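You operate a simulated robot arm through the tools that you are given. There is no shell and no other tool. Be economical: measure what you need, move in short steps, check, and stop when the job is done.

You are at the controls of a simulated two-armed robot. One attempt, no reset.

## Task
Open the middle drawer, take the small lamp that says "B" from the top of the long table and leave it in the inside of the middle drawer, then shut the drawer. Then turn the black bike brake knob to 5. Then take the yellow cloth and leave it on top of the white papers. The order counts.

The check looks at the end state, three seconds after you hand in, the way a careful person would. Anything else that was tipped, shoved, dropped, spilled or broken makes it a failure. Flat cloth is picked up by pressing the open fingertips on it (5 to 10 N) and closing them slowly along it; thin cloth reads only 2 to 8 mm in the jaws.

## Robot
Two 7-joint arms with three-finger grippers on one trunk, on a base that drives. Base frame: it is fixed to the floor where the robot stands at the start and does not move with it; the origin is under the middle of the robot, x ahead of it, y to its left, z up. Units: mm, degrees, N and s.
The left shoulder is at the start at [30, 124, 883], the right one opposite. With the tool pointing down near the work surface each hand reaches from about 100 to 780 mm from the robot's upright axis, wherever it stands, measured 20 degrees to its own side. Places, roughly: black bike brake knob [900, -4000, 500]; inside of the middle drawer [700, 0, 400]; middle drawer [700, 0, 400]; small lamp [750, -1000, 750]; white papers (22x16x10 cm) [600, 1800, 1000]; yellow cloth [2000, -2750, 750]. Payload 2.2 kg a hand.
The tool frame of a hand sits at the grasp point between the pads (the TCP): z along the fingers, y along the line on which they close. The tips reach 28 mm beyond it. The gripper opens to 102 mm. The gripper's body begins 71 mm behind the TCP.
Orientation is that of the tool frame in the base frame, as [roll, pitch, yaw] about the fixed x, y, z axes, in that order (R = Rz(yaw) Ry(pitch) Rx(roll)). With the fingers straight down and closing along the base's y, the tool's x points along the base's -x, its y along +y and its z along -z.

## Interface
- The arms move only by the tool arm_command. It takes "left_steps", "right_steps" or both (then of equal length, played together; a hand with none holds still); each is a list of rows, each an object (a shift or turn left out is 0, a gripper value left out holds the last) with "gripper": the opening, from 0 (shut) to 1 (fully open); "translation": the shift along the tool's x, y, z in mm, a list of three; "delta_rot": the turn, a rotation vector about the tool's x, y, z in degrees, a list of three. In form: [{"gripper": gripper, "translation": [tx, ty, tz], "delta_rot": [ax, ay, az]}, ...]. A call has 1 to 8 rows; each row is the pose to reach, as a shift and turn from the pose commanded when the call began, along the tool's axes at that moment. A row lasts 0.2 s, in which the tool goes at most 50 mm and 8.6 degrees; a call with a longer step from one row to the next is refused whole, and so is a gripper value outside its range. A pose out of reach is approached as far as the arm can. The call stops where the force on the tool passes 40 N (or 10 N more than at its start, if that is more) or the arm is blocked; 0.2 s more then pass. Each finger halts on what it meets, pressing with about 43 N; the grip force reading is that of the motor and also rises with nothing between the fingers. The clock runs only during rows and for 0.2 s after the last one: add rows that repeat a pose to give the fingers time. The reply holds the time, the measured pose of the TCP, the force on the tool along the base axes, the opening and the grip force, in the units named above and with some noise, with the torque about the TCP (base axes, N m) and any sound that the robot's microphone picked up.
- Cameras (640 x 400 px; columns grow to the right, rows downward): "scene" is now at [28.4, -10.4, 1578.7]; the picture's right is [-0.20, -0.98, -0.00], its down [-0.89, 0.18, -0.42] and it looks along [0.41, -0.08, -0.91] (base axes); focal length 263 px, centre (320, 200). "left" rides on the left gripper at [72, 38, -86] in its tool frame; the picture's right is [-0.46, 0.89, 0.00], its down [-0.60, -0.32, -0.73] and it looks along [-0.65, -0.34, 0.68] (tool axes); focal length 256 px, centre (320, 200). "right" rides on the right gripper at [69, 44, -86] in its tool frame; the picture's right is [-0.53, 0.85, 0.00], its down [-0.58, -0.36, -0.73] and it looks along [-0.62, -0.39, 0.68] (tool axes); focal length 256 px, centre (320, 200). There is no depth. A picture from a camera that has moved, and an enlarged one, comes with that camera's place and axes in the base frame and with its lens.
- camera(camera): a new picture of that camera. The clock stands still meanwhile.
- slide_trunk(by): slides the trunk up (or, below 0, down) by that many mm; the arms and the scene camera ride with it, the base frame stays. It gives what a move gives, with no picture.
- steer(legs): drives the robot by 1 to 6 legs, each [ahead, left, turn to the left] in mm, mm and degrees, along the robot's own axes; the way and the turn of a leg run together, so that a leg with both is an arc; at most 1500 mm and 180 degrees a leg. The arms and the cameras ride along, it lands a little off, and it stops where it bumps. It gives what a move gives.
- pan_tilt(pan, tilt): turns the head with the scene camera to pan (to the left, within 143 degrees either way) and tilt (down, from -29 to 69), counted from straight ahead of the robot. It gives what a move gives.
- zoom(camera, box): a new picture of the part [left, top, right, bottom] of that camera's present view, enlarged. The clock stands still meanwhile.
- hand_in(): hands the job in; it is judged then, once.

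Work in short steps. Places have to be worked out from the pictures, the camera data and where the tool is seen: move nearer, look again, correct. Check each grasp and each placing, and mend what went wrong. You have 165 turns and 138 pictures in all, those below and enlarged ones among them. Open the grippers and draw the arms clear of the work before you hand the job in, unless the task says otherwise; then end with one line.

The tools are called after "Emit:" as a command line: name --argument value ..., lists and objects as JSON in quotes. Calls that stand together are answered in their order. arm_command: Moves the arms, as the interface text tells. Its arguments: {"type":"object","properties":{"left_steps":{"type":"array"},"right_steps":{"type":"array"}},"required":[]} The other tools are called the same way: slide_trunk (by) slides the trunk up or down; steer (legs) drives the base; pan_tilt (pan, tilt) turns the head that bears the scene camera; camera (camera) takes a picture; zoom (camera, box) takes an enlarged picture of a part of a camera's view; hand_in () hands the job in.

At the start:

```text
clock: 0.0
left_position: [519.9, -68.2, 963.6]
left_tcp_rot: [-180.0, 0.1, 179.9]
left_ft_force: [-0.2, 0.2, 0.2]
left_torque: [0.04, 0.0, -0.02]
left_grip_width: 102.0
left_grasp_force: 0.0
right_position: [323.9, -448.3, 965.7]
right_tcp_rot: [-180.0, 0.0, -180.0]
right_ft_force: [-0.2, 0.3, 0.8]
right_torque: [0.02, -0.01, -0.01]
right_grip_width: 102.1
right_grasp_force: 0.0
trunk travel left (down, up): [-125.0, 415.0]
robot x, y, heading: [1.7, 3.2, -0.0]
head pan, tilt: [-11.6, 65.1]
```

scene: 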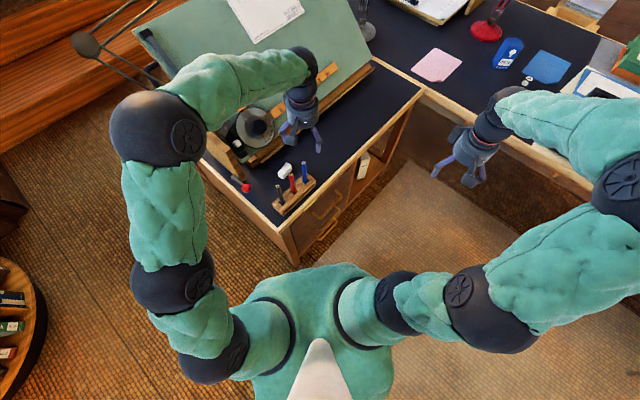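
right: 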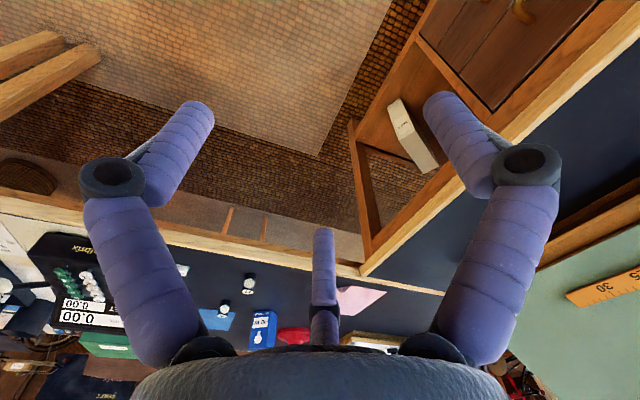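
left: 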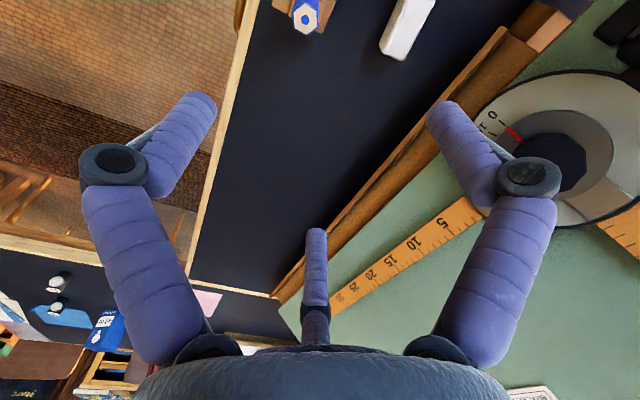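

I start by looking around with the head: first straight ahead with a moderate tilt to see the drawers.

Emit:
pan_tilt --pan 0 --tilt 50

Emit:
camera --camera "scene"

Emit:
pan_tilt --pan -60 --tilt 35

Emit:
camera --camera "scene"

```text
clock: 0.8
left_position: [520.7, -67.3, 963.2]
left_tcp_rot: [-180.0, 0.0, 180.0]
left_ft_force: [0.2, -0.1, -0.4]
left_torque: [0.04, 0.01, 0.02]
left_grip_width: 101.7
left_grasp_force: 0.2
right_position: [324.2, -448.5, 965.1]
right_tcp_rot: [180.0, 0.0, -180.0]
right_ft_force: [0.6, -0.3, -0.5]
right_torque: [-0.01, 0.02, -0.03]
right_grip_width: 102.1
right_grasp_force: 0.2
trunk travel left (down, up): [-125.0, 415.0]
robot x, y, heading: [2.5, -1.0, -0.1]
head pan, tilt: [0.0, 50.0]
```

```text
134 pictures are left
camera scene: at [46.0, 1.7, 1596.9], right [0.0, -1.0, 0.0], down [-0.77, 0.0, -0.64], along [0.64, 0.0, -0.77], focal length 263 px, centre (320, 200)
```

scene: 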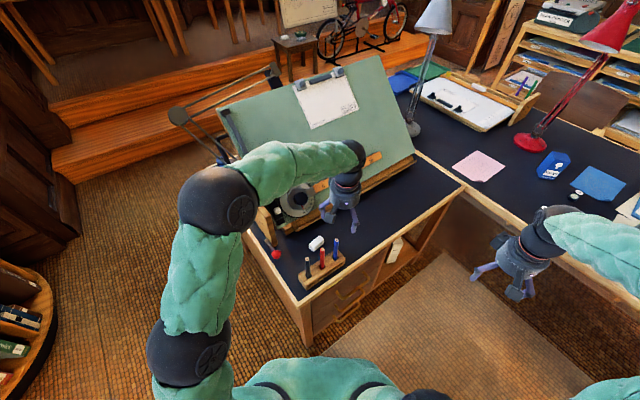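

```text
clock: 2.1
left_position: [520.1, -69.5, 963.1]
left_tcp_rot: [179.9, 0.0, 179.9]
left_ft_force: [-0.1, -0.1, -0.2]
left_torque: [-0.01, -0.02, 0.01]
left_grip_width: 101.9
left_grasp_force: 0.1
right_position: [323.2, -447.4, 965.5]
right_tcp_rot: [180.0, -0.1, -180.0]
right_ft_force: [0.1, 0.3, -0.3]
right_torque: [0.01, 0.01, 0.05]
right_grip_width: 102.1
right_grasp_force: 0.1
trunk travel left (down, up): [-125.0, 415.0]
robot x, y, heading: [2.0, -0.3, 0.1]
head pan, tilt: [-60.0, 35.0]
```

```text
133 pictures are left
camera scene: at [13.1, -74.5, 1618.6], right [-0.87, -0.5, 0.0], down [-0.29, 0.5, -0.82], along [0.41, -0.71, -0.57], focal length 263 px, centre (320, 200)
```

scene: 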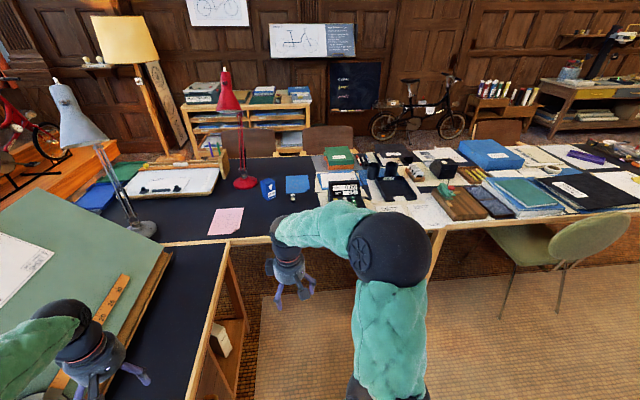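

I zoom at the long table region where the small lamps should be, and pan further right for the rest.

Emit:
zoom --camera "scene" --box '[240, 140, 400, 240]'

Emit:
pan_tilt --pan -85 --tilt 20

Emit:
camera --camera "scene"

Emit:
pan_tilt --pan 80 --tilt 30

Emit:
camera --camera "scene"

```text
4.00 times, centred on (320, 190) of scene
camera zoom: at [13.1, -74.5, 1618.6], right [-0.87, -0.5, 0.0], down [-0.29, 0.5, -0.82], along [0.41, -0.71, -0.57], focal length 1051 px, centre (320, 240)
```

zoom: 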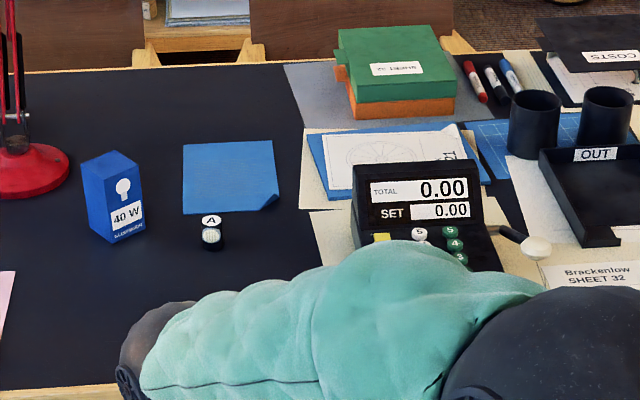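

```text
clock: 3.0
left_position: [520.8, -69.0, 963.8]
left_tcp_rot: [-180.0, 0.0, -179.9]
left_ft_force: [-0.5, 0.2, 0.7]
left_torque: [-0.02, -0.03, 0.0]
left_grip_width: 102.0
left_grasp_force: 0.0
right_position: [324.0, -446.6, 964.7]
right_tcp_rot: [-180.0, 0.0, 179.9]
right_ft_force: [-1.3, 0.6, -0.1]
right_torque: [0.02, 0.03, -0.01]
right_grip_width: 101.9
right_grasp_force: 0.0
trunk travel left (down, up): [-125.0, 415.0]
robot x, y, heading: [-0.4, 1.8, 0.0]
head pan, tilt: [-85.0, 20.0]
```

```text
131 pictures are left
camera scene: at [-22.7, -91.0, 1642.5], right [-1.0, -0.09, 0.0], down [-0.03, 0.34, -0.94], along [0.08, -0.94, -0.34], focal length 263 px, centre (320, 200)
```

scene: 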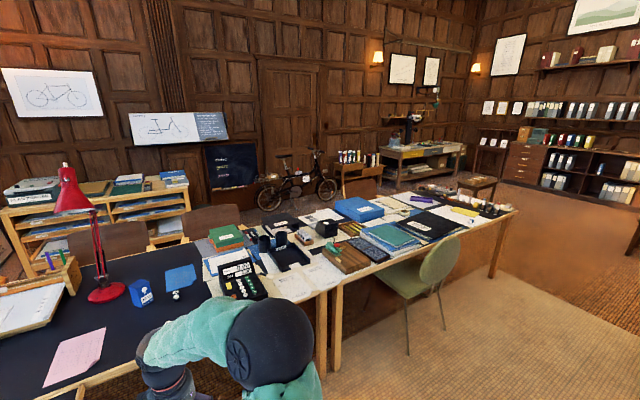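

```text
clock: 5.5
left_position: [520.6, -68.5, 963.0]
left_tcp_rot: [180.0, 0.0, -180.0]
left_ft_force: [0.9, -0.2, -0.4]
left_torque: [-0.02, -0.02, -0.01]
left_grip_width: 101.9
left_grasp_force: 0.0
right_position: [323.5, -447.6, 964.3]
right_tcp_rot: [180.0, 0.0, 180.0]
right_ft_force: [0.3, 0.8, 0.1]
right_torque: [-0.01, -0.03, 0.01]
right_grip_width: 101.9
right_grasp_force: 0.0
trunk travel left (down, up): [-125.0, 415.0]
robot x, y, heading: [-1.9, -1.1, -0.1]
head pan, tilt: [80.0, 30.0]
```

```text
130 pictures are left
camera scene: at [-15.2, 90.8, 1626.5], right [0.98, -0.17, 0.0], down [-0.09, -0.49, -0.87], along [0.15, 0.85, -0.5], focal length 263 px, centre (320, 200)
```

scene: 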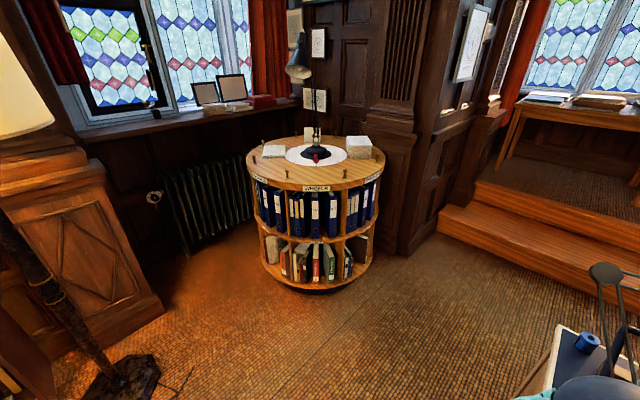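

The desk is rotated: its drawer face looks toward about (-0.79,-0.61), running from corner ≈(320,50) to ≈(850,-640). I'll stand in front of it, heading about 38° left, and look.

Emit:
steer --legs '[[-150, -400, 0], [0, 0, 38]]'

Emit:
pan_tilt --pan 0 --tilt 50

Emit:
camera --camera "scene"

```text
clock: 9.9
left_position: [301.3, -141.1, 963.8]
left_tcp_rot: [180.0, 0.0, -142.3]
left_ft_force: [0.0, -0.7, 0.4]
left_torque: [-0.03, 0.0, -0.01]
left_grip_width: 102.1
left_grasp_force: 0.0
right_position: [377.9, -563.4, 965.4]
right_tcp_rot: [179.9, 0.0, -142.3]
right_ft_force: [1.5, 0.5, -0.8]
right_torque: [0.0, -0.02, 0.0]
right_grip_width: 102.1
right_grasp_force: 0.1
trunk travel left (down, up): [-125.0, 415.0]
robot x, y, heading: [-153.8, -404.9, 37.8]
head pan, tilt: [80.0, 30.0]
```

```text
clock: 11.4
left_position: [301.4, -141.2, 963.1]
left_tcp_rot: [-179.9, 0.0, -142.3]
left_ft_force: [-0.6, 0.3, -0.5]
left_torque: [0.02, -0.01, -0.01]
left_grip_width: 102.2
left_grasp_force: 0.0
right_position: [378.1, -562.5, 965.8]
right_tcp_rot: [-180.0, 0.0, -142.2]
right_ft_force: [-0.3, 0.0, 0.2]
right_torque: [-0.02, -0.05, 0.02]
right_grip_width: 101.8
right_grasp_force: 0.0
trunk travel left (down, up): [-125.0, 415.0]
robot x, y, heading: [-151.8, -405.4, 37.9]
head pan, tilt: [0.0, 50.0]
```

```text
129 pictures are left
camera scene: at [-115.7, -375.4, 1596.9], right [0.61, -0.79, 0.0], down [-0.61, -0.47, -0.64], along [0.51, 0.39, -0.77], focal length 263 px, centre (320, 200)
```

scene: 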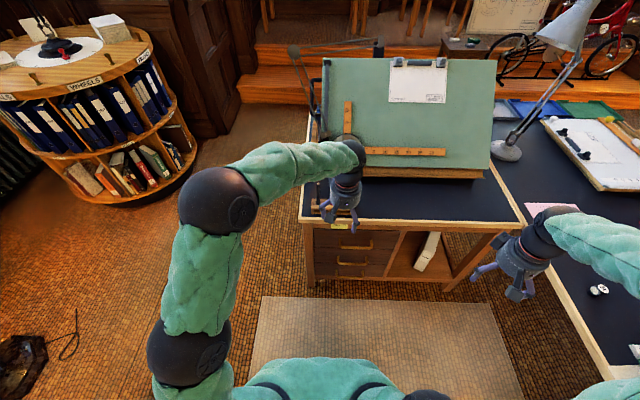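

The face is now square to me. Zoom on the drawers.

Emit:
zoom --camera "scene" --box '[290, 190, 450, 290]'

Emit:
zoom --camera "scene" --box '[540, 240, 640, 340]'

```text
4.00 times, centred on (370, 240) of scene
camera zoom: at [-115.7, -375.4, 1596.9], right [0.61, -0.79, 0.0], down [-0.61, -0.47, -0.64], along [0.51, 0.39, -0.77], focal length 1051 px, centre (120, 40)
```

zoom: 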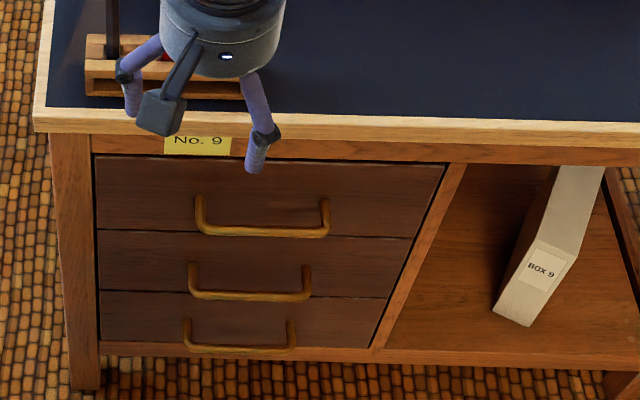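

```text
4.00 times, centred on (590, 290) of scene
camera zoom: at [-115.7, -375.4, 1596.9], right [0.61, -0.79, 0.0], down [-0.61, -0.47, -0.64], along [0.51, 0.39, -0.77], focal length 1051 px, centre (-760, -160)
```

zoom: 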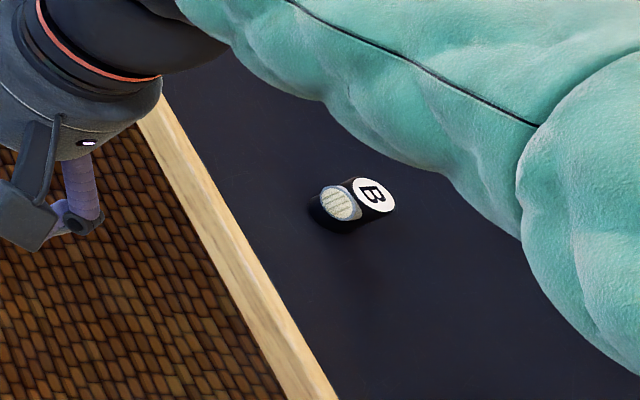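

Handles are ~155 mm apart; the middle one is at about 635 ahead / 164 right of me, z≈420. I retract the left arm from above the pens, and bring the right hand in front of my body, pitching its fingers forward.

Emit:
arm_command --left_steps '[{"translation": [25, 18, -10]}, {"translation": [50, 36, -20]}, {"translation": [75, 54, -30]}, {"translation": [100, 72, -40]}, {"translation": [125, 90, -50]}, {"translation": [150, 108, -50]}, {"translation": [175, 126, -50]}, {"translation": [200, 150, -50]}]' --right_steps '[{"translation": [0, 30, 10], "delta_rot": [0, -7.5, 0]}, {"translation": [0, 60, 20], "delta_rot": [0, -15, 0]}, {"translation": [0, 90, 30], "delta_rot": [0, -22.5, 0]}, {"translation": [0, 130, 40], "delta_rot": [0, -30, 0]}, {"translation": [0, 170, 50], "delta_rot": [0, -37.5, 0]}, {"translation": [0, 210, 60], "delta_rot": [0, -45, 0]}, {"translation": [0, 250, 80], "delta_rot": [0, -52.5, 0]}, {"translation": [0, 286, 100], "delta_rot": [0, -60, 0]}]'

Emit:
arm_command --right_steps '[{"delta_rot": [0, 0, 8.5]}, {"delta_rot": [0, 0, 17]}, {"delta_rot": [0, 0, 25.5]}, {"delta_rot": [0, 0, 34]}, {"delta_rot": [0, 0, 42.5]}, {"delta_rot": [0, 0, 51]}, {"delta_rot": [0, 0, 59.5]}, {"delta_rot": [0, 0, 68]}]'

Emit:
arm_command --right_steps '[{"delta_rot": [0, 0, 7.5]}, {"delta_rot": [0, 0, 15]}, {"delta_rot": [0, 0, 22]}]'

Emit:
camera --camera "scene"

```text
clock: 13.4
left_position: [51.1, -146.3, 1014.2]
left_tcp_rot: [180.0, 0.0, -142.3]
left_ft_force: [0.2, -0.2, -0.3]
left_torque: [0.04, 0.0, -0.04]
left_grip_width: 102.0
left_grasp_force: 0.0
right_position: [263.7, -320.8, 934.9]
right_tcp_rot: [179.9, 69.2, -145.7]
right_ft_force: [0.2, -0.1, 0.5]
right_torque: [0.0, -0.01, 0.02]
right_grip_width: 101.9
right_grasp_force: 0.0
trunk travel left (down, up): [-125.0, 415.0]
robot x, y, heading: [-150.3, -406.9, 37.6]
head pan, tilt: [0.0, 50.0]
stopped in row 8 (right hand): the arm was blocked; the commanded pose is now the measured one
```

```text
clock: 15.2
left_position: [50.4, -145.7, 1015.2]
left_tcp_rot: [-180.0, 0.0, -142.3]
left_ft_force: [-0.5, -0.5, 0.5]
left_torque: [0.0, 0.02, -0.02]
left_grip_width: 101.8
left_grasp_force: 0.0
right_position: [262.9, -321.1, 933.2]
right_tcp_rot: [112.5, 20.3, 132.7]
right_ft_force: [-0.4, 0.0, -0.8]
right_torque: [-0.02, 0.05, -0.02]
right_grip_width: 101.8
right_grasp_force: 0.1
trunk travel left (down, up): [-125.0, 415.0]
robot x, y, heading: [-149.2, -404.8, 37.7]
head pan, tilt: [0.0, 50.0]
```

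```text
clock: 16.1
left_position: [51.9, -147.4, 1014.4]
left_tcp_rot: [-180.0, 0.0, -142.3]
left_ft_force: [-0.4, -0.3, -0.7]
left_torque: [-0.02, 0.01, 0.01]
left_grip_width: 102.0
left_grasp_force: 0.0
right_position: [261.5, -321.3, 933.5]
right_tcp_rot: [110.9, -0.2, 124.5]
right_ft_force: [0.3, -0.1, -0.8]
right_torque: [-0.01, 0.02, 0.0]
right_grip_width: 102.2
right_grasp_force: 0.2
trunk travel left (down, up): [-125.0, 415.0]
robot x, y, heading: [-153.7, -407.4, 37.9]
head pan, tilt: [0.0, 50.0]
```

```text
126 pictures are left
camera scene: at [-115.6, -375.3, 1596.9], right [0.61, -0.79, 0.0], down [-0.61, -0.47, -0.64], along [0.51, 0.39, -0.77], focal length 263 px, centre (320, 200)
```

scene: 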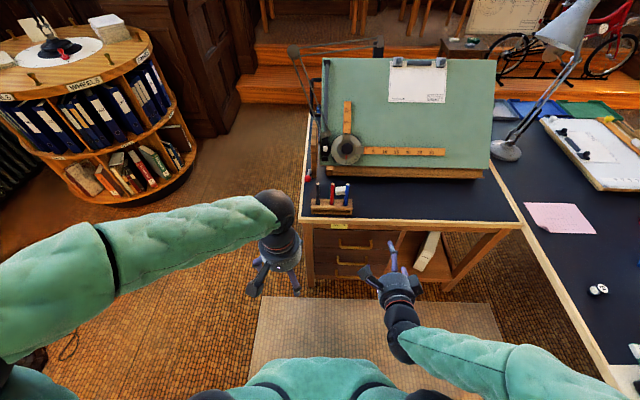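

The right hand now points forward, 21° below horizontal with vertical closing. Lower the trunk, then the hand vertically toward handle height.

Emit:
slide_trunk --by -120

Emit:
arm_command --right_steps '[{"translation": [0, -41, 15.6], "delta_rot": [0, 3.2, -1.2]}, {"translation": [0, -82, 31], "delta_rot": [0, 3.2, -1.2]}, {"translation": [0, -123, 47], "delta_rot": [0, 3.2, -1.2]}, {"translation": [0, -164, 62], "delta_rot": [0, 3.2, -1.2]}, {"translation": [0, -205, 78], "delta_rot": [0, 3.2, -1.2]}, {"translation": [0, -246, 94], "delta_rot": [0, 3.2, -1.2]}, {"translation": [0, -287, 109], "delta_rot": [0, 3.2, -1.2]}, {"translation": [0, -327, 125], "delta_rot": [0, 3.2, -1.2]}]'

Emit:
camera --camera "right"

Emit:
camera --camera "scene"

```text
clock: 17.6
left_position: [50.4, -146.4, 895.7]
left_tcp_rot: [179.9, 0.0, -142.3]
left_ft_force: [0.2, -0.3, -0.5]
left_torque: [0.04, 0.02, 0.0]
left_grip_width: 101.9
left_grasp_force: 0.0
right_position: [263.1, -321.0, 813.9]
right_tcp_rot: [111.0, -0.1, 124.5]
right_ft_force: [0.9, -0.3, 0.5]
right_torque: [0.0, 0.0, -0.01]
right_grip_width: 102.3
right_grasp_force: 0.1
trunk travel left (down, up): [-5.0, 535.0]
robot x, y, heading: [-153.9, -406.5, 37.9]
head pan, tilt: [0.0, 50.0]
```

```text
clock: 19.4
left_position: [51.0, -146.6, 894.7]
left_tcp_rot: [180.0, 0.0, -142.3]
left_ft_force: [-0.2, 0.1, 0.0]
left_torque: [-0.03, -0.01, -0.04]
left_grip_width: 101.9
left_grasp_force: 0.0
right_position: [262.6, -320.4, 462.7]
right_tcp_rot: [110.8, -0.1, 127.9]
right_ft_force: [0.3, -0.9, 0.2]
right_torque: [0.02, -0.01, 0.02]
right_grip_width: 102.3
right_grasp_force: 0.0
trunk travel left (down, up): [-5.0, 535.0]
robot x, y, heading: [-149.2, -407.9, 38.0]
head pan, tilt: [0.0, 50.0]
```

```text
125 pictures are left
camera right: at [168.8, -306.5, 533.6], right [0.57, -0.24, 0.79], down [-0.29, -0.95, -0.08], along [0.77, -0.18, -0.61], focal length 256 px, centre (320, 200)
```

right: 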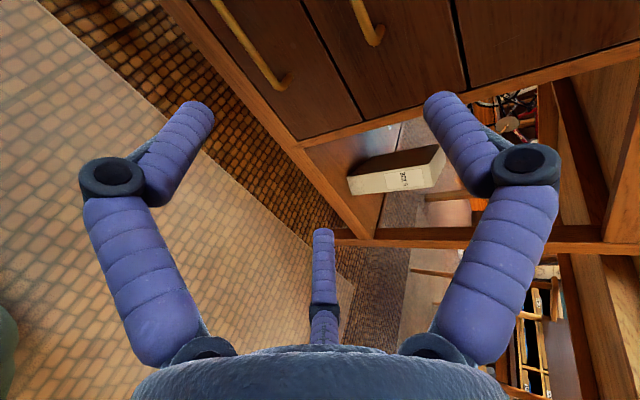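

```text
124 pictures are left
camera scene: at [-115.5, -375.4, 1476.9], right [0.61, -0.79, 0.0], down [-0.61, -0.47, -0.64], along [0.51, 0.39, -0.77], focal length 263 px, centre (320, 200)
```

scene: 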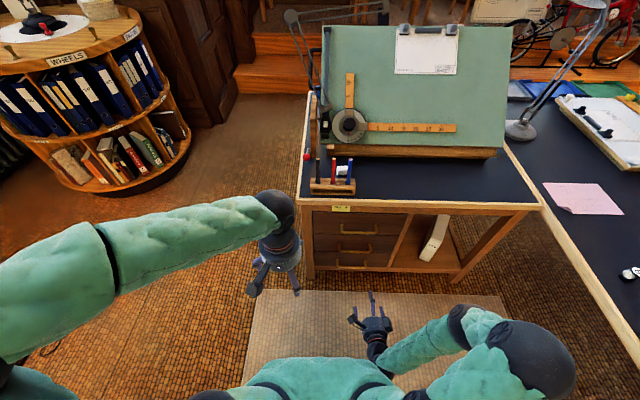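

Handles are clear of occlusion; zoom again from this lower head height to triangulate.

Emit:
zoom --camera "scene" --box '[290, 190, 450, 290]'

```text
4.00 times, centred on (370, 240) of scene
camera zoom: at [-115.5, -375.4, 1476.9], right [0.61, -0.79, 0.0], down [-0.61, -0.47, -0.64], along [0.51, 0.39, -0.77], focal length 1051 px, centre (120, 40)
```

zoom: 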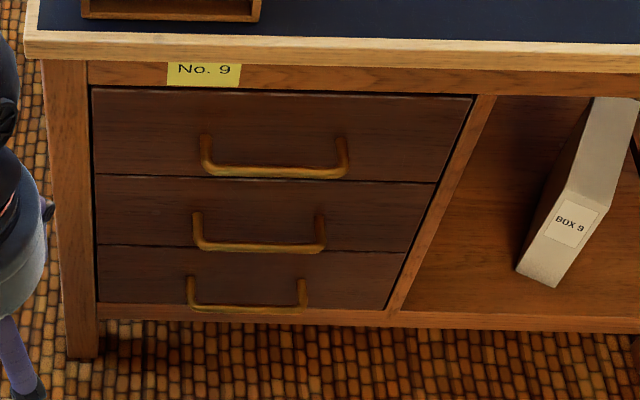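

Triangulated: middle handle bar ≈ 619 ahead, 152 right, z≈438. Go to a pre-grasp 60 mm short of it.

Emit:
arm_command --right_steps '[{"translation": [7, 12, 34]}, {"translation": [14, 24, 69]}, {"translation": [21, 37, 103]}, {"translation": [28, 49, 138]}, {"translation": [35, 61, 172]}]'

Emit:
camera --camera "right"

Emit:
zoom --camera "scene" --box '[290, 190, 450, 290]'

```text
clock: 20.6
left_position: [51.2, -146.7, 894.6]
left_tcp_rot: [-180.0, 0.0, -142.2]
left_ft_force: [-0.8, -0.7, 0.2]
left_torque: [-0.03, 0.01, 0.01]
left_grip_width: 102.1
left_grasp_force: 0.0
right_position: [385.1, -182.0, 458.0]
right_tcp_rot: [111.0, -0.1, 127.9]
right_ft_force: [-0.2, -0.1, 0.0]
right_torque: [-0.03, 0.01, 0.0]
right_grip_width: 102.0
right_grasp_force: 0.1
trunk travel left (down, up): [-5.0, 535.0]
robot x, y, heading: [-152.7, -409.0, 37.9]
head pan, tilt: [0.0, 50.0]
```

```text
122 pictures are left
camera right: at [291.5, -166.8, 529.0], right [0.57, -0.24, 0.79], down [-0.29, -0.95, -0.08], along [0.77, -0.18, -0.61], focal length 256 px, centre (320, 200)
```

right: 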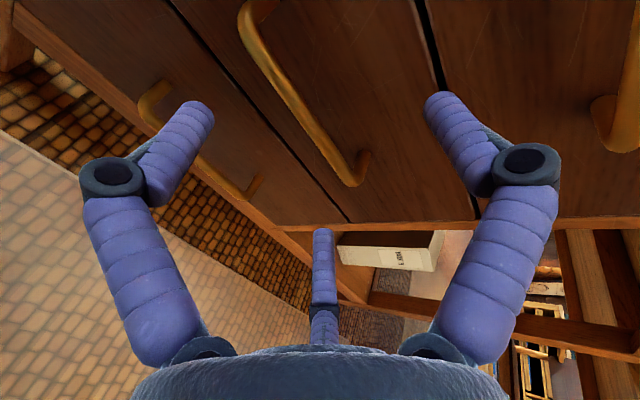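

```text
4.00 times, centred on (370, 240) of scene
camera zoom: at [-115.4, -375.2, 1476.9], right [0.61, -0.79, 0.0], down [-0.61, -0.47, -0.64], along [0.51, 0.39, -0.77], focal length 1051 px, centre (120, 40)
```

zoom: 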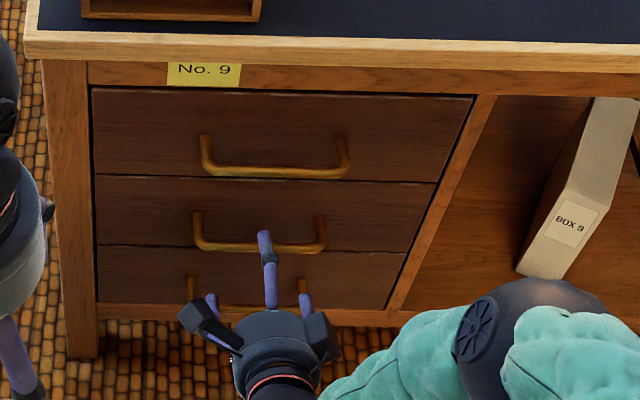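

Handle bar is between the fingers ahead, z≈430. Advance 60 mm along the fingers and close.

Emit:
arm_command --right_steps '[{"translation": [0, -3, 30]}, {"translation": [0, -5, 60]}]'

Emit:
arm_command --right_steps '[{"gripper": 0.5}, {"gripper": 0.3}, {"gripper": 0.1}, {"gripper": 0}, {"gripper": 0}]'

Emit:
camera --camera "right"

```text
clock: 21.1
left_position: [51.8, -145.9, 893.8]
left_tcp_rot: [179.9, 0.0, -142.3]
left_ft_force: [0.2, 0.4, -0.1]
left_torque: [-0.01, 0.03, 0.01]
left_grip_width: 102.0
left_grasp_force: 0.0
right_position: [428.3, -147.1, 430.8]
right_tcp_rot: [111.1, -0.2, 127.9]
right_ft_force: [-0.4, 0.4, 0.3]
right_torque: [0.0, 0.01, 0.04]
right_grip_width: 102.0
right_grasp_force: 0.1
trunk travel left (down, up): [-5.0, 535.0]
robot x, y, heading: [-149.3, -407.2, 37.7]
head pan, tilt: [0.0, 50.0]
```

```text
clock: 22.1
left_position: [51.2, -146.7, 894.6]
left_tcp_rot: [-179.9, 0.1, -142.4]
left_ft_force: [-0.5, -0.9, 0.2]
left_torque: [0.0, 0.01, -0.02]
left_grip_width: 102.2
left_grasp_force: 0.0
right_position: [420.2, -152.2, 422.0]
right_tcp_rot: [112.7, -0.5, 127.8]
right_ft_force: [3.3, -1.1, -10.9]
right_torque: [-0.27, 0.34, 0.12]
right_grip_width: 19.7
right_grasp_force: 43.4
trunk travel left (down, up): [-5.0, 535.0]
robot x, y, heading: [-150.6, -406.7, 37.8]
head pan, tilt: [0.0, 50.0]
stopped in row 4 (right hand): the force on the tool passed its limit at 57 N (the readings are from after the stop); the commanded pose is now the measured one
```

```text
120 pictures are left
camera right: at [328.4, -138.5, 495.7], right [0.59, -0.23, 0.77], down [-0.29, -0.95, -0.06], along [0.75, -0.19, -0.63], focal length 256 px, centre (320, 200)
```

right: 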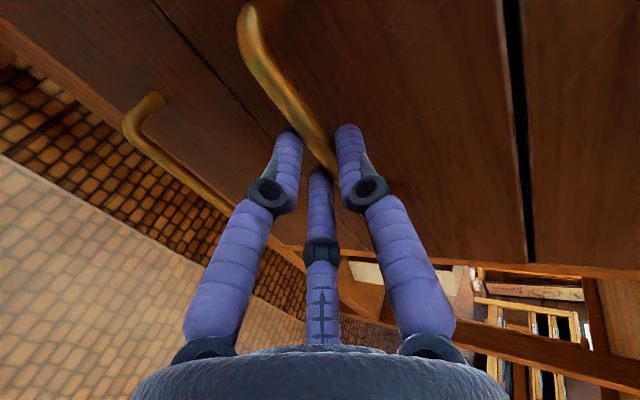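

The bar (≈20 mm) is gripped. Pull straight back in steps.

Emit:
arm_command --right_steps '[{"translation": [0, -8, -18]}, {"translation": [0, -15, -37]}, {"translation": [0, -23, -55]}, {"translation": [0, -31, -74]}]'

Emit:
zoom --camera "scene" --box '[290, 190, 450, 290]'

```text
clock: 23.1
left_position: [50.4, -146.6, 894.6]
left_tcp_rot: [179.9, -0.1, -142.3]
left_ft_force: [-0.1, 0.6, 0.0]
left_torque: [0.02, 0.0, -0.02]
left_grip_width: 102.1
left_grasp_force: 0.1
right_position: [353.9, -201.2, 422.5]
right_tcp_rot: [112.5, -0.5, 128.1]
right_ft_force: [-8.1, 9.4, -15.1]
right_torque: [-0.18, 0.34, -0.15]
right_grip_width: 19.5
right_grasp_force: 44.6
trunk travel left (down, up): [-5.0, 535.0]
robot x, y, heading: [-153.9, -404.0, 37.7]
head pan, tilt: [0.0, 50.0]
```

```text
4.00 times, centred on (370, 240) of scene
camera zoom: at [-114.9, -374.6, 1476.8], right [0.61, -0.79, 0.0], down [-0.61, -0.47, -0.64], along [0.51, 0.39, -0.77], focal length 1051 px, centre (120, 40)
```

zoom: 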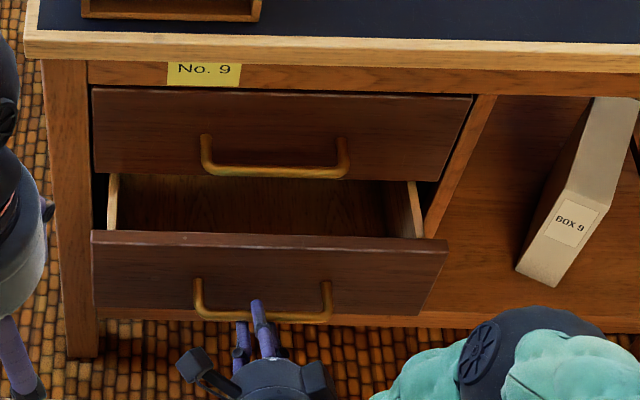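

It opens. The sideways force suggests the drawer axis is ~1.5° off; continue pulling ~150 mm with a slight leftward correction.

Emit:
arm_command --right_steps '[{"translation": [2, -10, -23]}, {"translation": [3, -19, -46]}, {"translation": [4, -29, -69]}, {"translation": [5, -39, -92]}, {"translation": [6, -48, -115]}, {"translation": [7, -58, -138]}]'

Emit:
camera --camera "scene"

```text
clock: 24.6
left_position: [51.1, -145.9, 893.6]
left_tcp_rot: [179.9, -0.1, -142.3]
left_ft_force: [-0.3, 0.3, -0.2]
left_torque: [0.03, 0.0, 0.01]
left_grip_width: 102.4
left_grasp_force: 0.1
right_position: [234.1, -288.4, 421.9]
right_tcp_rot: [112.5, -0.6, 128.0]
right_ft_force: [-6.4, 6.2, -16.7]
right_torque: [0.16, 0.66, 1.05]
right_grip_width: 19.7
right_grasp_force: 44.6
trunk travel left (down, up): [-5.0, 535.0]
robot x, y, heading: [-150.8, -407.6, 37.6]
head pan, tilt: [0.0, 50.0]
```

```text
118 pictures are left
camera scene: at [-115.0, -375.2, 1476.9], right [0.61, -0.79, 0.0], down [-0.61, -0.47, -0.64], along [0.51, 0.39, -0.77], focal length 263 px, centre (320, 200)
```

scene: 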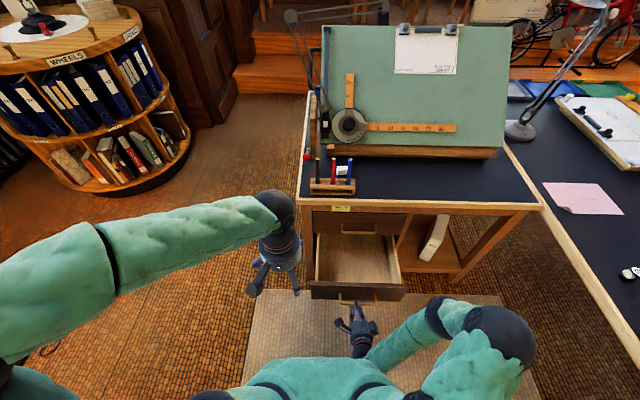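

Open ~230 mm along a ~36° axis. Release the handle and withdraw the hand backwards, then up.

Emit:
arm_command --right_steps '[{"gripper": 0.4}, {"gripper": 0.6}, {"gripper": 0.6, "translation": [0, 0, -30]}, {"gripper": 0.6, "translation": [0, 0, -65]}, {"gripper": 0.6, "translation": [0, 0, -90]}]'

Emit:
arm_command --right_steps '[{"translation": [0, 45, -18]}, {"translation": [0, 90, -36]}, {"translation": [0, 135, -54]}, {"translation": [0, 180, -72]}, {"translation": [0, 225, -90]}, {"translation": [0, 270, -108]}, {"translation": [0, 315, -126]}]'

Emit:
slide_trunk --by 220

Emit:
camera --camera "scene"

```text
clock: 25.8
left_position: [50.5, -148.2, 894.1]
left_tcp_rot: [180.0, 0.0, -142.2]
left_ft_force: [-0.2, -0.4, -0.5]
left_torque: [-0.01, 0.01, 0.01]
left_grip_width: 102.0
left_grasp_force: 0.0
right_position: [181.2, -344.3, 455.7]
right_tcp_rot: [111.7, 0.8, 127.6]
right_ft_force: [1.2, -0.5, -0.1]
right_torque: [-0.02, -0.01, -0.03]
right_grip_width: 61.2
right_grasp_force: 0.0
trunk travel left (down, up): [-5.0, 535.0]
robot x, y, heading: [-152.5, -407.6, 37.5]
head pan, tilt: [0.0, 50.0]
```

```text
clock: 27.0
left_position: [50.6, -147.8, 893.5]
left_tcp_rot: [180.0, -0.1, -142.4]
left_ft_force: [0.3, -0.6, -0.4]
left_torque: [-0.02, 0.06, -0.02]
left_grip_width: 102.4
left_grasp_force: 0.1
right_position: [233.7, -316.1, 714.6]
right_tcp_rot: [103.6, 1.3, 124.6]
right_ft_force: [1.0, -0.2, 0.0]
right_torque: [0.01, 0.02, 0.02]
right_grip_width: 61.3
right_grasp_force: 0.0
trunk travel left (down, up): [-5.0, 535.0]
robot x, y, heading: [-150.7, -406.5, 37.7]
head pan, tilt: [0.0, 50.0]
stopped in row 6 (right hand): the arm was blocked; the commanded pose is now the measured one
```

```text
clock: 29.3
left_position: [51.4, -147.0, 1113.6]
left_tcp_rot: [180.0, 0.0, -142.4]
left_ft_force: [-0.2, 0.7, -0.1]
left_torque: [0.0, 0.04, -0.02]
left_grip_width: 102.0
left_grasp_force: 0.0
right_position: [233.8, -315.6, 934.3]
right_tcp_rot: [103.6, 1.3, 124.7]
right_ft_force: [0.6, 0.4, 0.3]
right_torque: [0.03, 0.04, 0.01]
right_grip_width: 60.9
right_grasp_force: 0.0
trunk travel left (down, up): [-225.0, 315.0]
robot x, y, heading: [-153.9, -403.4, 37.7]
head pan, tilt: [0.0, 50.0]
```

```text
117 pictures are left
camera scene: at [-115.4, -375.5, 1696.8], right [0.61, -0.79, 0.0], down [-0.61, -0.47, -0.64], along [0.51, 0.39, -0.77], focal length 263 px, centre (320, 200)
```

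scene: 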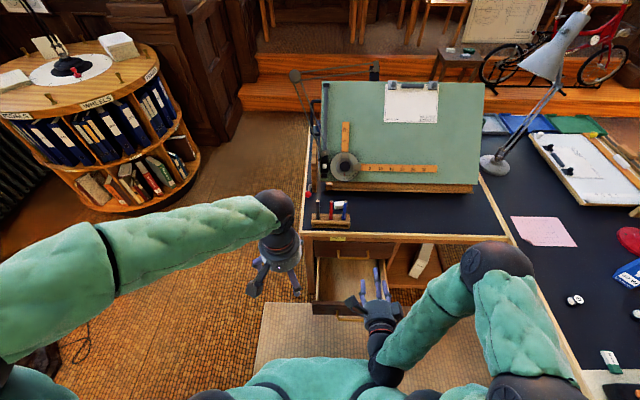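

Undo the hand rotation so the fingers point down again, before driving to the lamp.

Emit:
arm_command --right_steps '[{"delta_rot": [0, 0, -8.5]}, {"delta_rot": [0, 0, -17]}, {"delta_rot": [0, 0, -25.5]}, {"delta_rot": [0, 0, -34]}, {"delta_rot": [0, 0, -42.5]}, {"delta_rot": [0, 0, -51]}, {"delta_rot": [0, 0, -59.5]}, {"delta_rot": [0, 0, -68]}]'

Emit:
arm_command --right_steps '[{"delta_rot": [0, 0, -8]}, {"delta_rot": [0, 0, -15]}, {"delta_rot": [0, 0, -22]}]'

Emit:
arm_command --right_steps '[{"delta_rot": [0, 8.5, 0]}, {"delta_rot": [0, 17, 0]}, {"delta_rot": [0, 25.5, 0]}, {"delta_rot": [0, 34, 0]}, {"delta_rot": [0, 42.5, 0]}, {"delta_rot": [0, 51, 0]}, {"delta_rot": [0, 59.5, 0]}, {"delta_rot": [0, 68, 0]}]'

Emit:
steer --legs '[[-38, -379, 0], [0, 0, -32]]'

Emit:
pan_tilt --pan -15 --tilt 50

Emit:
camera --camera "scene"

```text
clock: 31.1
left_position: [51.3, -147.0, 1114.5]
left_tcp_rot: [180.0, 0.0, -142.3]
left_ft_force: [-0.8, 0.4, 0.0]
left_torque: [0.01, -0.01, 0.0]
left_grip_width: 101.8
left_grasp_force: 0.0
right_position: [233.5, -315.7, 935.5]
right_tcp_rot: [124.6, 65.6, 156.6]
right_ft_force: [0.4, 0.7, 0.3]
right_torque: [0.05, 0.04, 0.02]
right_grip_width: 61.0
right_grasp_force: 0.0
trunk travel left (down, up): [-225.0, 315.0]
robot x, y, heading: [-150.3, -407.0, 37.7]
head pan, tilt: [0.0, 50.0]
```

```text
clock: 31.9
left_position: [51.5, -145.7, 1113.8]
left_tcp_rot: [-180.0, 0.0, -142.3]
left_ft_force: [0.5, 0.4, 0.4]
left_torque: [-0.02, -0.01, 0.0]
left_grip_width: 102.0
left_grasp_force: 0.1
right_position: [234.5, -315.4, 934.6]
right_tcp_rot: [-174.0, 76.3, -139.5]
right_ft_force: [-0.7, -0.3, -0.2]
right_torque: [-0.01, 0.03, 0.0]
right_grip_width: 61.3
right_grasp_force: 0.1
trunk travel left (down, up): [-225.0, 315.0]
robot x, y, heading: [-150.0, -407.1, 38.0]
head pan, tilt: [0.0, 50.0]
```

```text
clock: 33.7
left_position: [53.0, -146.3, 1114.7]
left_tcp_rot: [-180.0, -0.1, -142.4]
left_ft_force: [0.1, 0.3, -0.1]
left_torque: [0.01, 0.05, -0.02]
left_grip_width: 102.0
left_grasp_force: 0.1
right_position: [233.0, -315.5, 935.6]
right_tcp_rot: [-178.8, 8.4, -145.1]
right_ft_force: [0.4, 0.6, -0.6]
right_torque: [0.01, 0.01, 0.04]
right_grip_width: 61.3
right_grasp_force: 0.0
trunk travel left (down, up): [-225.0, 315.0]
robot x, y, heading: [-151.6, -402.9, 37.7]
head pan, tilt: [0.0, 50.0]
```

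```text
clock: 37.7
left_position: [362.8, -621.9, 1114.5]
left_tcp_rot: [-180.0, 0.1, -174.5]
left_ft_force: [0.8, -0.5, 0.4]
left_torque: [-0.01, 0.02, 0.01]
left_grip_width: 102.0
left_grasp_force: 0.1
right_position: [427.3, -860.9, 935.1]
right_tcp_rot: [-178.7, 8.4, -177.4]
right_ft_force: [1.1, 0.3, 0.3]
right_torque: [0.01, -0.01, -0.02]
right_grip_width: 61.3
right_grasp_force: 0.0
trunk travel left (down, up): [-225.0, 315.0]
robot x, y, heading: [51.7, -731.9, 5.7]
head pan, tilt: [0.0, 50.0]
```

```text
clock: 38.5
left_position: [362.1, -621.2, 1113.7]
left_tcp_rot: [-180.0, 0.0, -174.5]
left_ft_force: [-0.4, 0.2, 0.4]
left_torque: [0.0, 0.02, 0.01]
left_grip_width: 102.1
left_grasp_force: 0.0
right_position: [427.0, -861.1, 935.2]
right_tcp_rot: [-178.7, 8.3, -177.3]
right_ft_force: [0.1, 0.2, -0.4]
right_torque: [0.02, -0.02, 0.0]
right_grip_width: 61.3
right_grasp_force: 0.1
trunk travel left (down, up): [-225.0, 315.0]
robot x, y, heading: [52.7, -730.7, 5.7]
head pan, tilt: [-15.0, 50.0]
```

```text
116 pictures are left
camera scene: at [97.8, -745.7, 1696.9], right [-0.16, -0.99, 0.0], down [-0.76, 0.13, -0.64], along [0.63, -0.11, -0.77], focal length 263 px, centre (320, 200)
```

scene: 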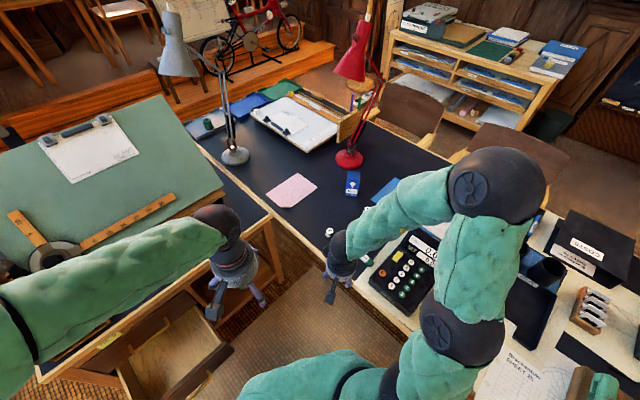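

Zoom on the lamps near (330,232).

Emit:
zoom --camera "scene" --box '[290, 200, 370, 260]'

Emit:
camera --camera "right"

```text
6.67 times, centred on (330, 230) of scene
camera zoom: at [97.8, -745.7, 1696.9], right [-0.16, -0.99, 0.0], down [-0.76, 0.13, -0.64], along [0.63, -0.11, -0.77], focal length 1752 px, centre (253, 0)
```

zoom: 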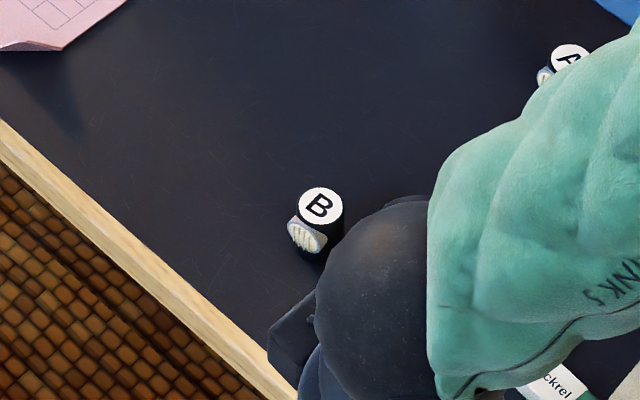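

```text
114 pictures are left
camera right: at [343.7, -820.1, 1008.4], right [0.49, 0.87, 0.06], down [0.48, -0.33, 0.82], along [0.73, -0.37, -0.58], focal length 256 px, centre (320, 200)
```

right: 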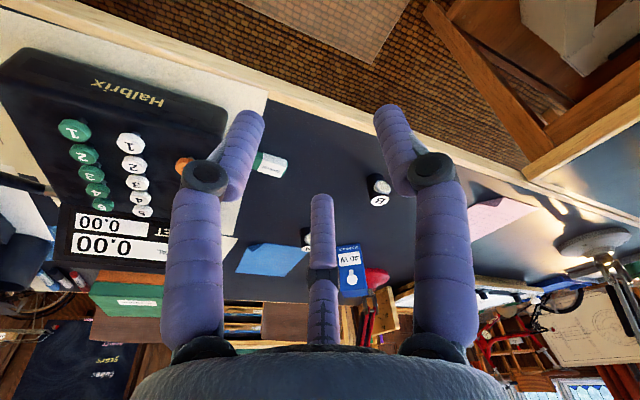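

Both cameras agree: lamp B at ≈(671,-888), top z≈788, table ≈748. Level the hand and move it near, 120 mm above the lamp but short of it to see it.

Emit:
arm_command --right_steps '[{"delta_rot": [0, 8.3, 0], "gripper": 1}, {"delta_rot": [1.2, 8.3, -2.7]}]'

Emit:
arm_command --right_steps '[{"translation": [-40, -5, 0]}, {"translation": [-80, -10, 0]}, {"translation": [-120, -15, 0]}, {"translation": [-160, -20, 0]}, {"translation": [-190, -25, 0]}]'

Emit:
camera --camera "right"

```text
clock: 39.1
left_position: [360.7, -620.9, 1114.4]
left_tcp_rot: [-179.9, 0.0, -174.5]
left_ft_force: [0.3, -0.4, 0.0]
left_torque: [0.0, 0.0, 0.01]
left_grip_width: 102.3
left_grasp_force: 0.1
right_position: [425.8, -860.9, 934.7]
right_tcp_rot: [-177.3, -0.1, -174.9]
right_ft_force: [0.1, 0.6, 0.1]
right_torque: [0.02, 0.02, 0.04]
right_grip_width: 102.2
right_grasp_force: 0.1
trunk travel left (down, up): [-225.0, 315.0]
robot x, y, heading: [51.6, -733.0, 5.5]
head pan, tilt: [-15.0, 50.0]
```

```text
clock: 40.3
left_position: [362.3, -620.4, 1114.7]
left_tcp_rot: [180.0, -0.1, -174.4]
left_ft_force: [0.3, 0.1, 0.5]
left_torque: [0.01, 0.06, 0.02]
left_grip_width: 102.0
left_grasp_force: 0.1
right_position: [620.4, -869.2, 934.2]
right_tcp_rot: [-177.3, 0.0, -174.9]
right_ft_force: [0.4, -0.5, -0.8]
right_torque: [-0.01, -0.03, 0.04]
right_grip_width: 102.1
right_grasp_force: 0.0
trunk travel left (down, up): [-225.0, 315.0]
robot x, y, heading: [51.7, -731.3, 5.6]
head pan, tilt: [-15.0, 50.0]
```

```text
113 pictures are left
camera right: at [546.5, -828.7, 1017.8], right [0.46, 0.89, -0.04], down [0.6, -0.28, 0.75], along [0.65, -0.37, -0.66], focal length 256 px, centre (320, 200)
```

right: 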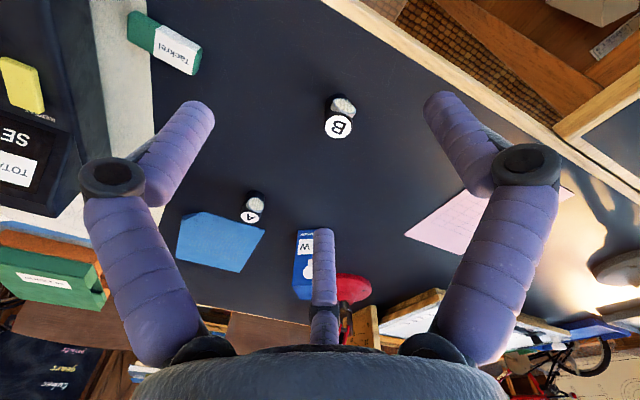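

Lens faces about 137°, so I'll close along 47° (yaw ≈137). Level roll and turn the hand.

Emit:
arm_command --right_steps '[{"delta_rot": [-2.7, 0, 0]}]'

Emit:
arm_command --right_steps '[{"delta_rot": [0, 0, 8]}, {"delta_rot": [0, 0, 16]}, {"delta_rot": [0, 0, 24]}, {"delta_rot": [0, 0, 32]}, {"delta_rot": [0, 0, 40]}, {"delta_rot": [0, 0, 48]}]'

Emit:
camera --camera "right"

```text
clock: 40.7
left_position: [362.0, -620.1, 1114.7]
left_tcp_rot: [-180.0, -0.1, -174.6]
left_ft_force: [-0.2, -0.3, 1.5]
left_torque: [0.02, 0.0, -0.02]
left_grip_width: 101.9
left_grasp_force: 0.0
right_position: [619.3, -869.6, 936.1]
right_tcp_rot: [180.0, 0.0, -174.9]
right_ft_force: [-0.7, -0.7, 0.0]
right_torque: [0.01, 0.01, 0.02]
right_grip_width: 102.0
right_grasp_force: 0.1
trunk travel left (down, up): [-225.0, 315.0]
robot x, y, heading: [53.6, -727.9, 5.6]
head pan, tilt: [-15.0, 50.0]
```

```text
clock: 42.1
left_position: [362.6, -620.5, 1114.9]
left_tcp_rot: [-180.0, 0.0, -174.5]
left_ft_force: [-0.1, -0.3, -0.7]
left_torque: [0.02, 0.01, 0.02]
left_grip_width: 101.9
left_grasp_force: 0.0
right_position: [617.9, -868.6, 935.9]
right_tcp_rot: [-180.0, 0.0, 137.1]
right_ft_force: [-0.1, 0.0, -0.5]
right_torque: [0.0, 0.04, -0.02]
right_grip_width: 102.1
right_grasp_force: 0.2
trunk travel left (down, up): [-225.0, 315.0]
robot x, y, heading: [50.0, -729.3, 5.7]
head pan, tilt: [-15.0, 50.0]
```

```text
112 pictures are left
camera right: at [597.2, -791.1, 1021.6], right [0.97, 0.25, 0.0], down [0.17, -0.66, 0.73], along [0.19, -0.71, -0.68], focal length 256 px, centre (320, 200)
```

right: 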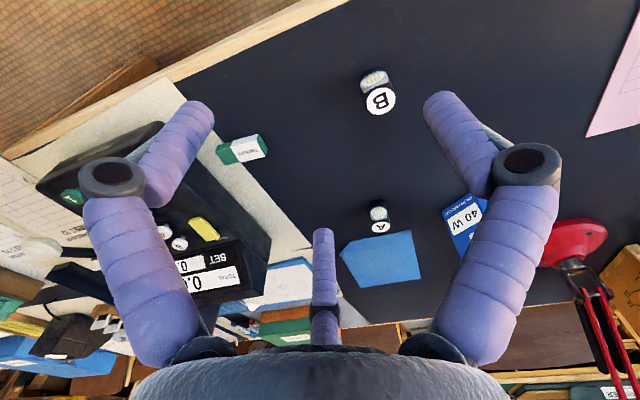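

Aligned. Move above the lamp and descend to z≈850 for a check.

Emit:
arm_command --right_steps '[{"translation": [-30, 15, 0]}, {"translation": [-59, 29, 0]}, {"translation": [-59, 29, 40]}, {"translation": [-59, 29, 80]}]'

Emit:
camera --camera "right"

```text
clock: 43.1
left_position: [362.5, -620.5, 1113.8]
left_tcp_rot: [-180.0, -0.1, -174.5]
left_ft_force: [0.8, -0.4, 0.0]
left_torque: [0.01, 0.0, 0.0]
left_grip_width: 102.1
left_grasp_force: 0.1
right_position: [680.5, -887.1, 854.5]
right_tcp_rot: [-180.0, 0.1, 137.0]
right_ft_force: [0.0, -1.4, 0.6]
right_torque: [0.03, 0.03, -0.03]
right_grip_width: 101.8
right_grasp_force: 0.0
trunk travel left (down, up): [-225.0, 315.0]
robot x, y, heading: [52.5, -730.4, 5.7]
head pan, tilt: [-15.0, 50.0]
```

```text
111 pictures are left
camera right: at [660.2, -810.0, 940.4], right [0.97, 0.26, 0.0], down [0.17, -0.66, 0.73], along [0.19, -0.71, -0.68], focal length 256 px, centre (320, 200)
```

right: 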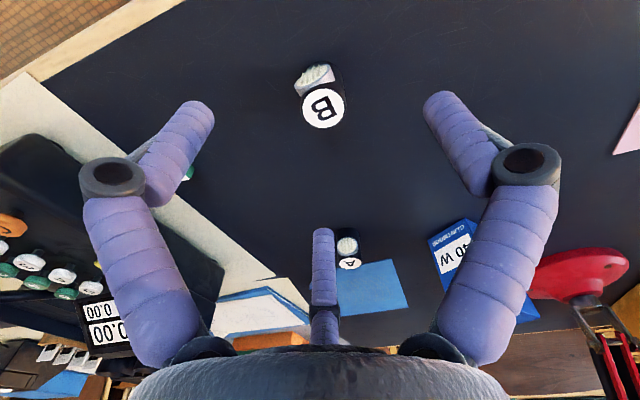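

Lamp is centred between the fingers. Descend to z≈781 and close gently.

Emit:
arm_command --right_steps '[{"translation": [-1, 1, 30]}, {"translation": [-1, 1, 55]}, {"translation": [-1, 1, 73]}]'

Emit:
camera --camera "right"

```text
clock: 43.9
left_position: [363.9, -620.9, 1113.9]
left_tcp_rot: [-180.0, -0.1, -174.5]
left_ft_force: [0.1, -0.5, 0.9]
left_torque: [0.06, -0.01, 0.02]
left_grip_width: 101.9
left_grasp_force: 0.0
right_position: [683.2, -889.3, 782.6]
right_tcp_rot: [180.0, 0.0, 137.2]
right_ft_force: [-0.1, 0.1, 0.2]
right_torque: [0.01, 0.03, -0.01]
right_grip_width: 101.8
right_grasp_force: 0.1
trunk travel left (down, up): [-225.0, 315.0]
robot x, y, heading: [51.2, -732.8, 5.6]
head pan, tilt: [-15.0, 50.0]
```

```text
110 pictures are left
camera right: at [661.8, -810.8, 867.7], right [0.97, 0.26, 0.0], down [0.17, -0.66, 0.73], along [0.19, -0.71, -0.68], focal length 256 px, centre (320, 200)
```

right: 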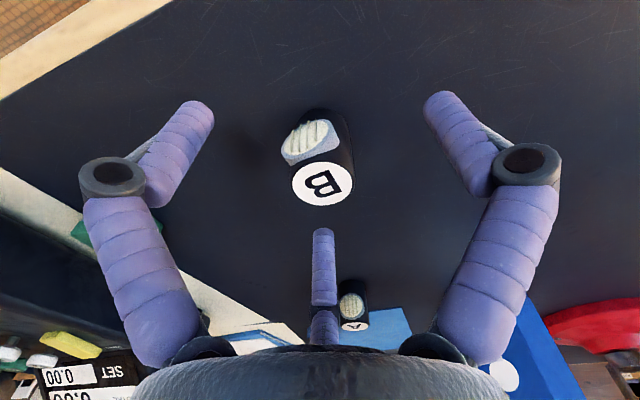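

Centered well; close on it.

Emit:
arm_command --right_steps '[{"gripper": 0.6}, {"gripper": 0.4}, {"gripper": 0.25}, {"gripper": 0.15}, {"gripper": 0.15}]'

Emit:
camera --camera "right"

```text
clock: 45.1
left_position: [363.0, -619.9, 1114.0]
left_tcp_rot: [179.9, 0.0, -174.5]
left_ft_force: [-0.3, -1.0, -0.2]
left_torque: [-0.02, 0.0, 0.01]
left_grip_width: 102.2
left_grasp_force: 0.2
right_position: [682.6, -888.2, 781.8]
right_tcp_rot: [180.0, 0.0, 137.1]
right_ft_force: [-0.8, 1.0, 0.0]
right_torque: [0.01, 0.01, -0.01]
right_grip_width: 29.0
right_grasp_force: 42.9
trunk travel left (down, up): [-225.0, 315.0]
robot x, y, heading: [53.9, -730.8, 5.6]
head pan, tilt: [-15.0, 50.0]
```

```text
109 pictures are left
camera right: at [661.2, -810.5, 868.2], right [0.97, 0.26, 0.0], down [0.17, -0.66, 0.73], along [0.19, -0.71, -0.68], focal length 256 px, centre (320, 200)
```

right: 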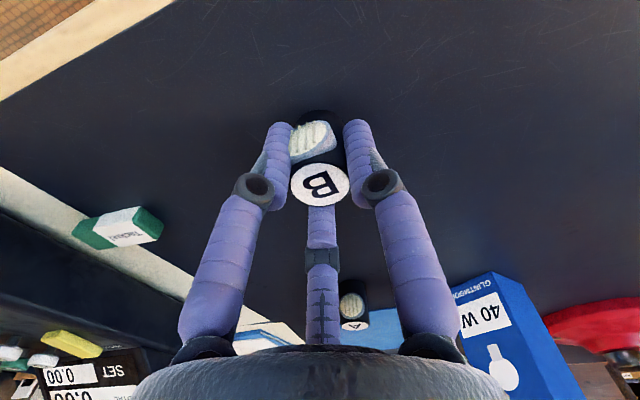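

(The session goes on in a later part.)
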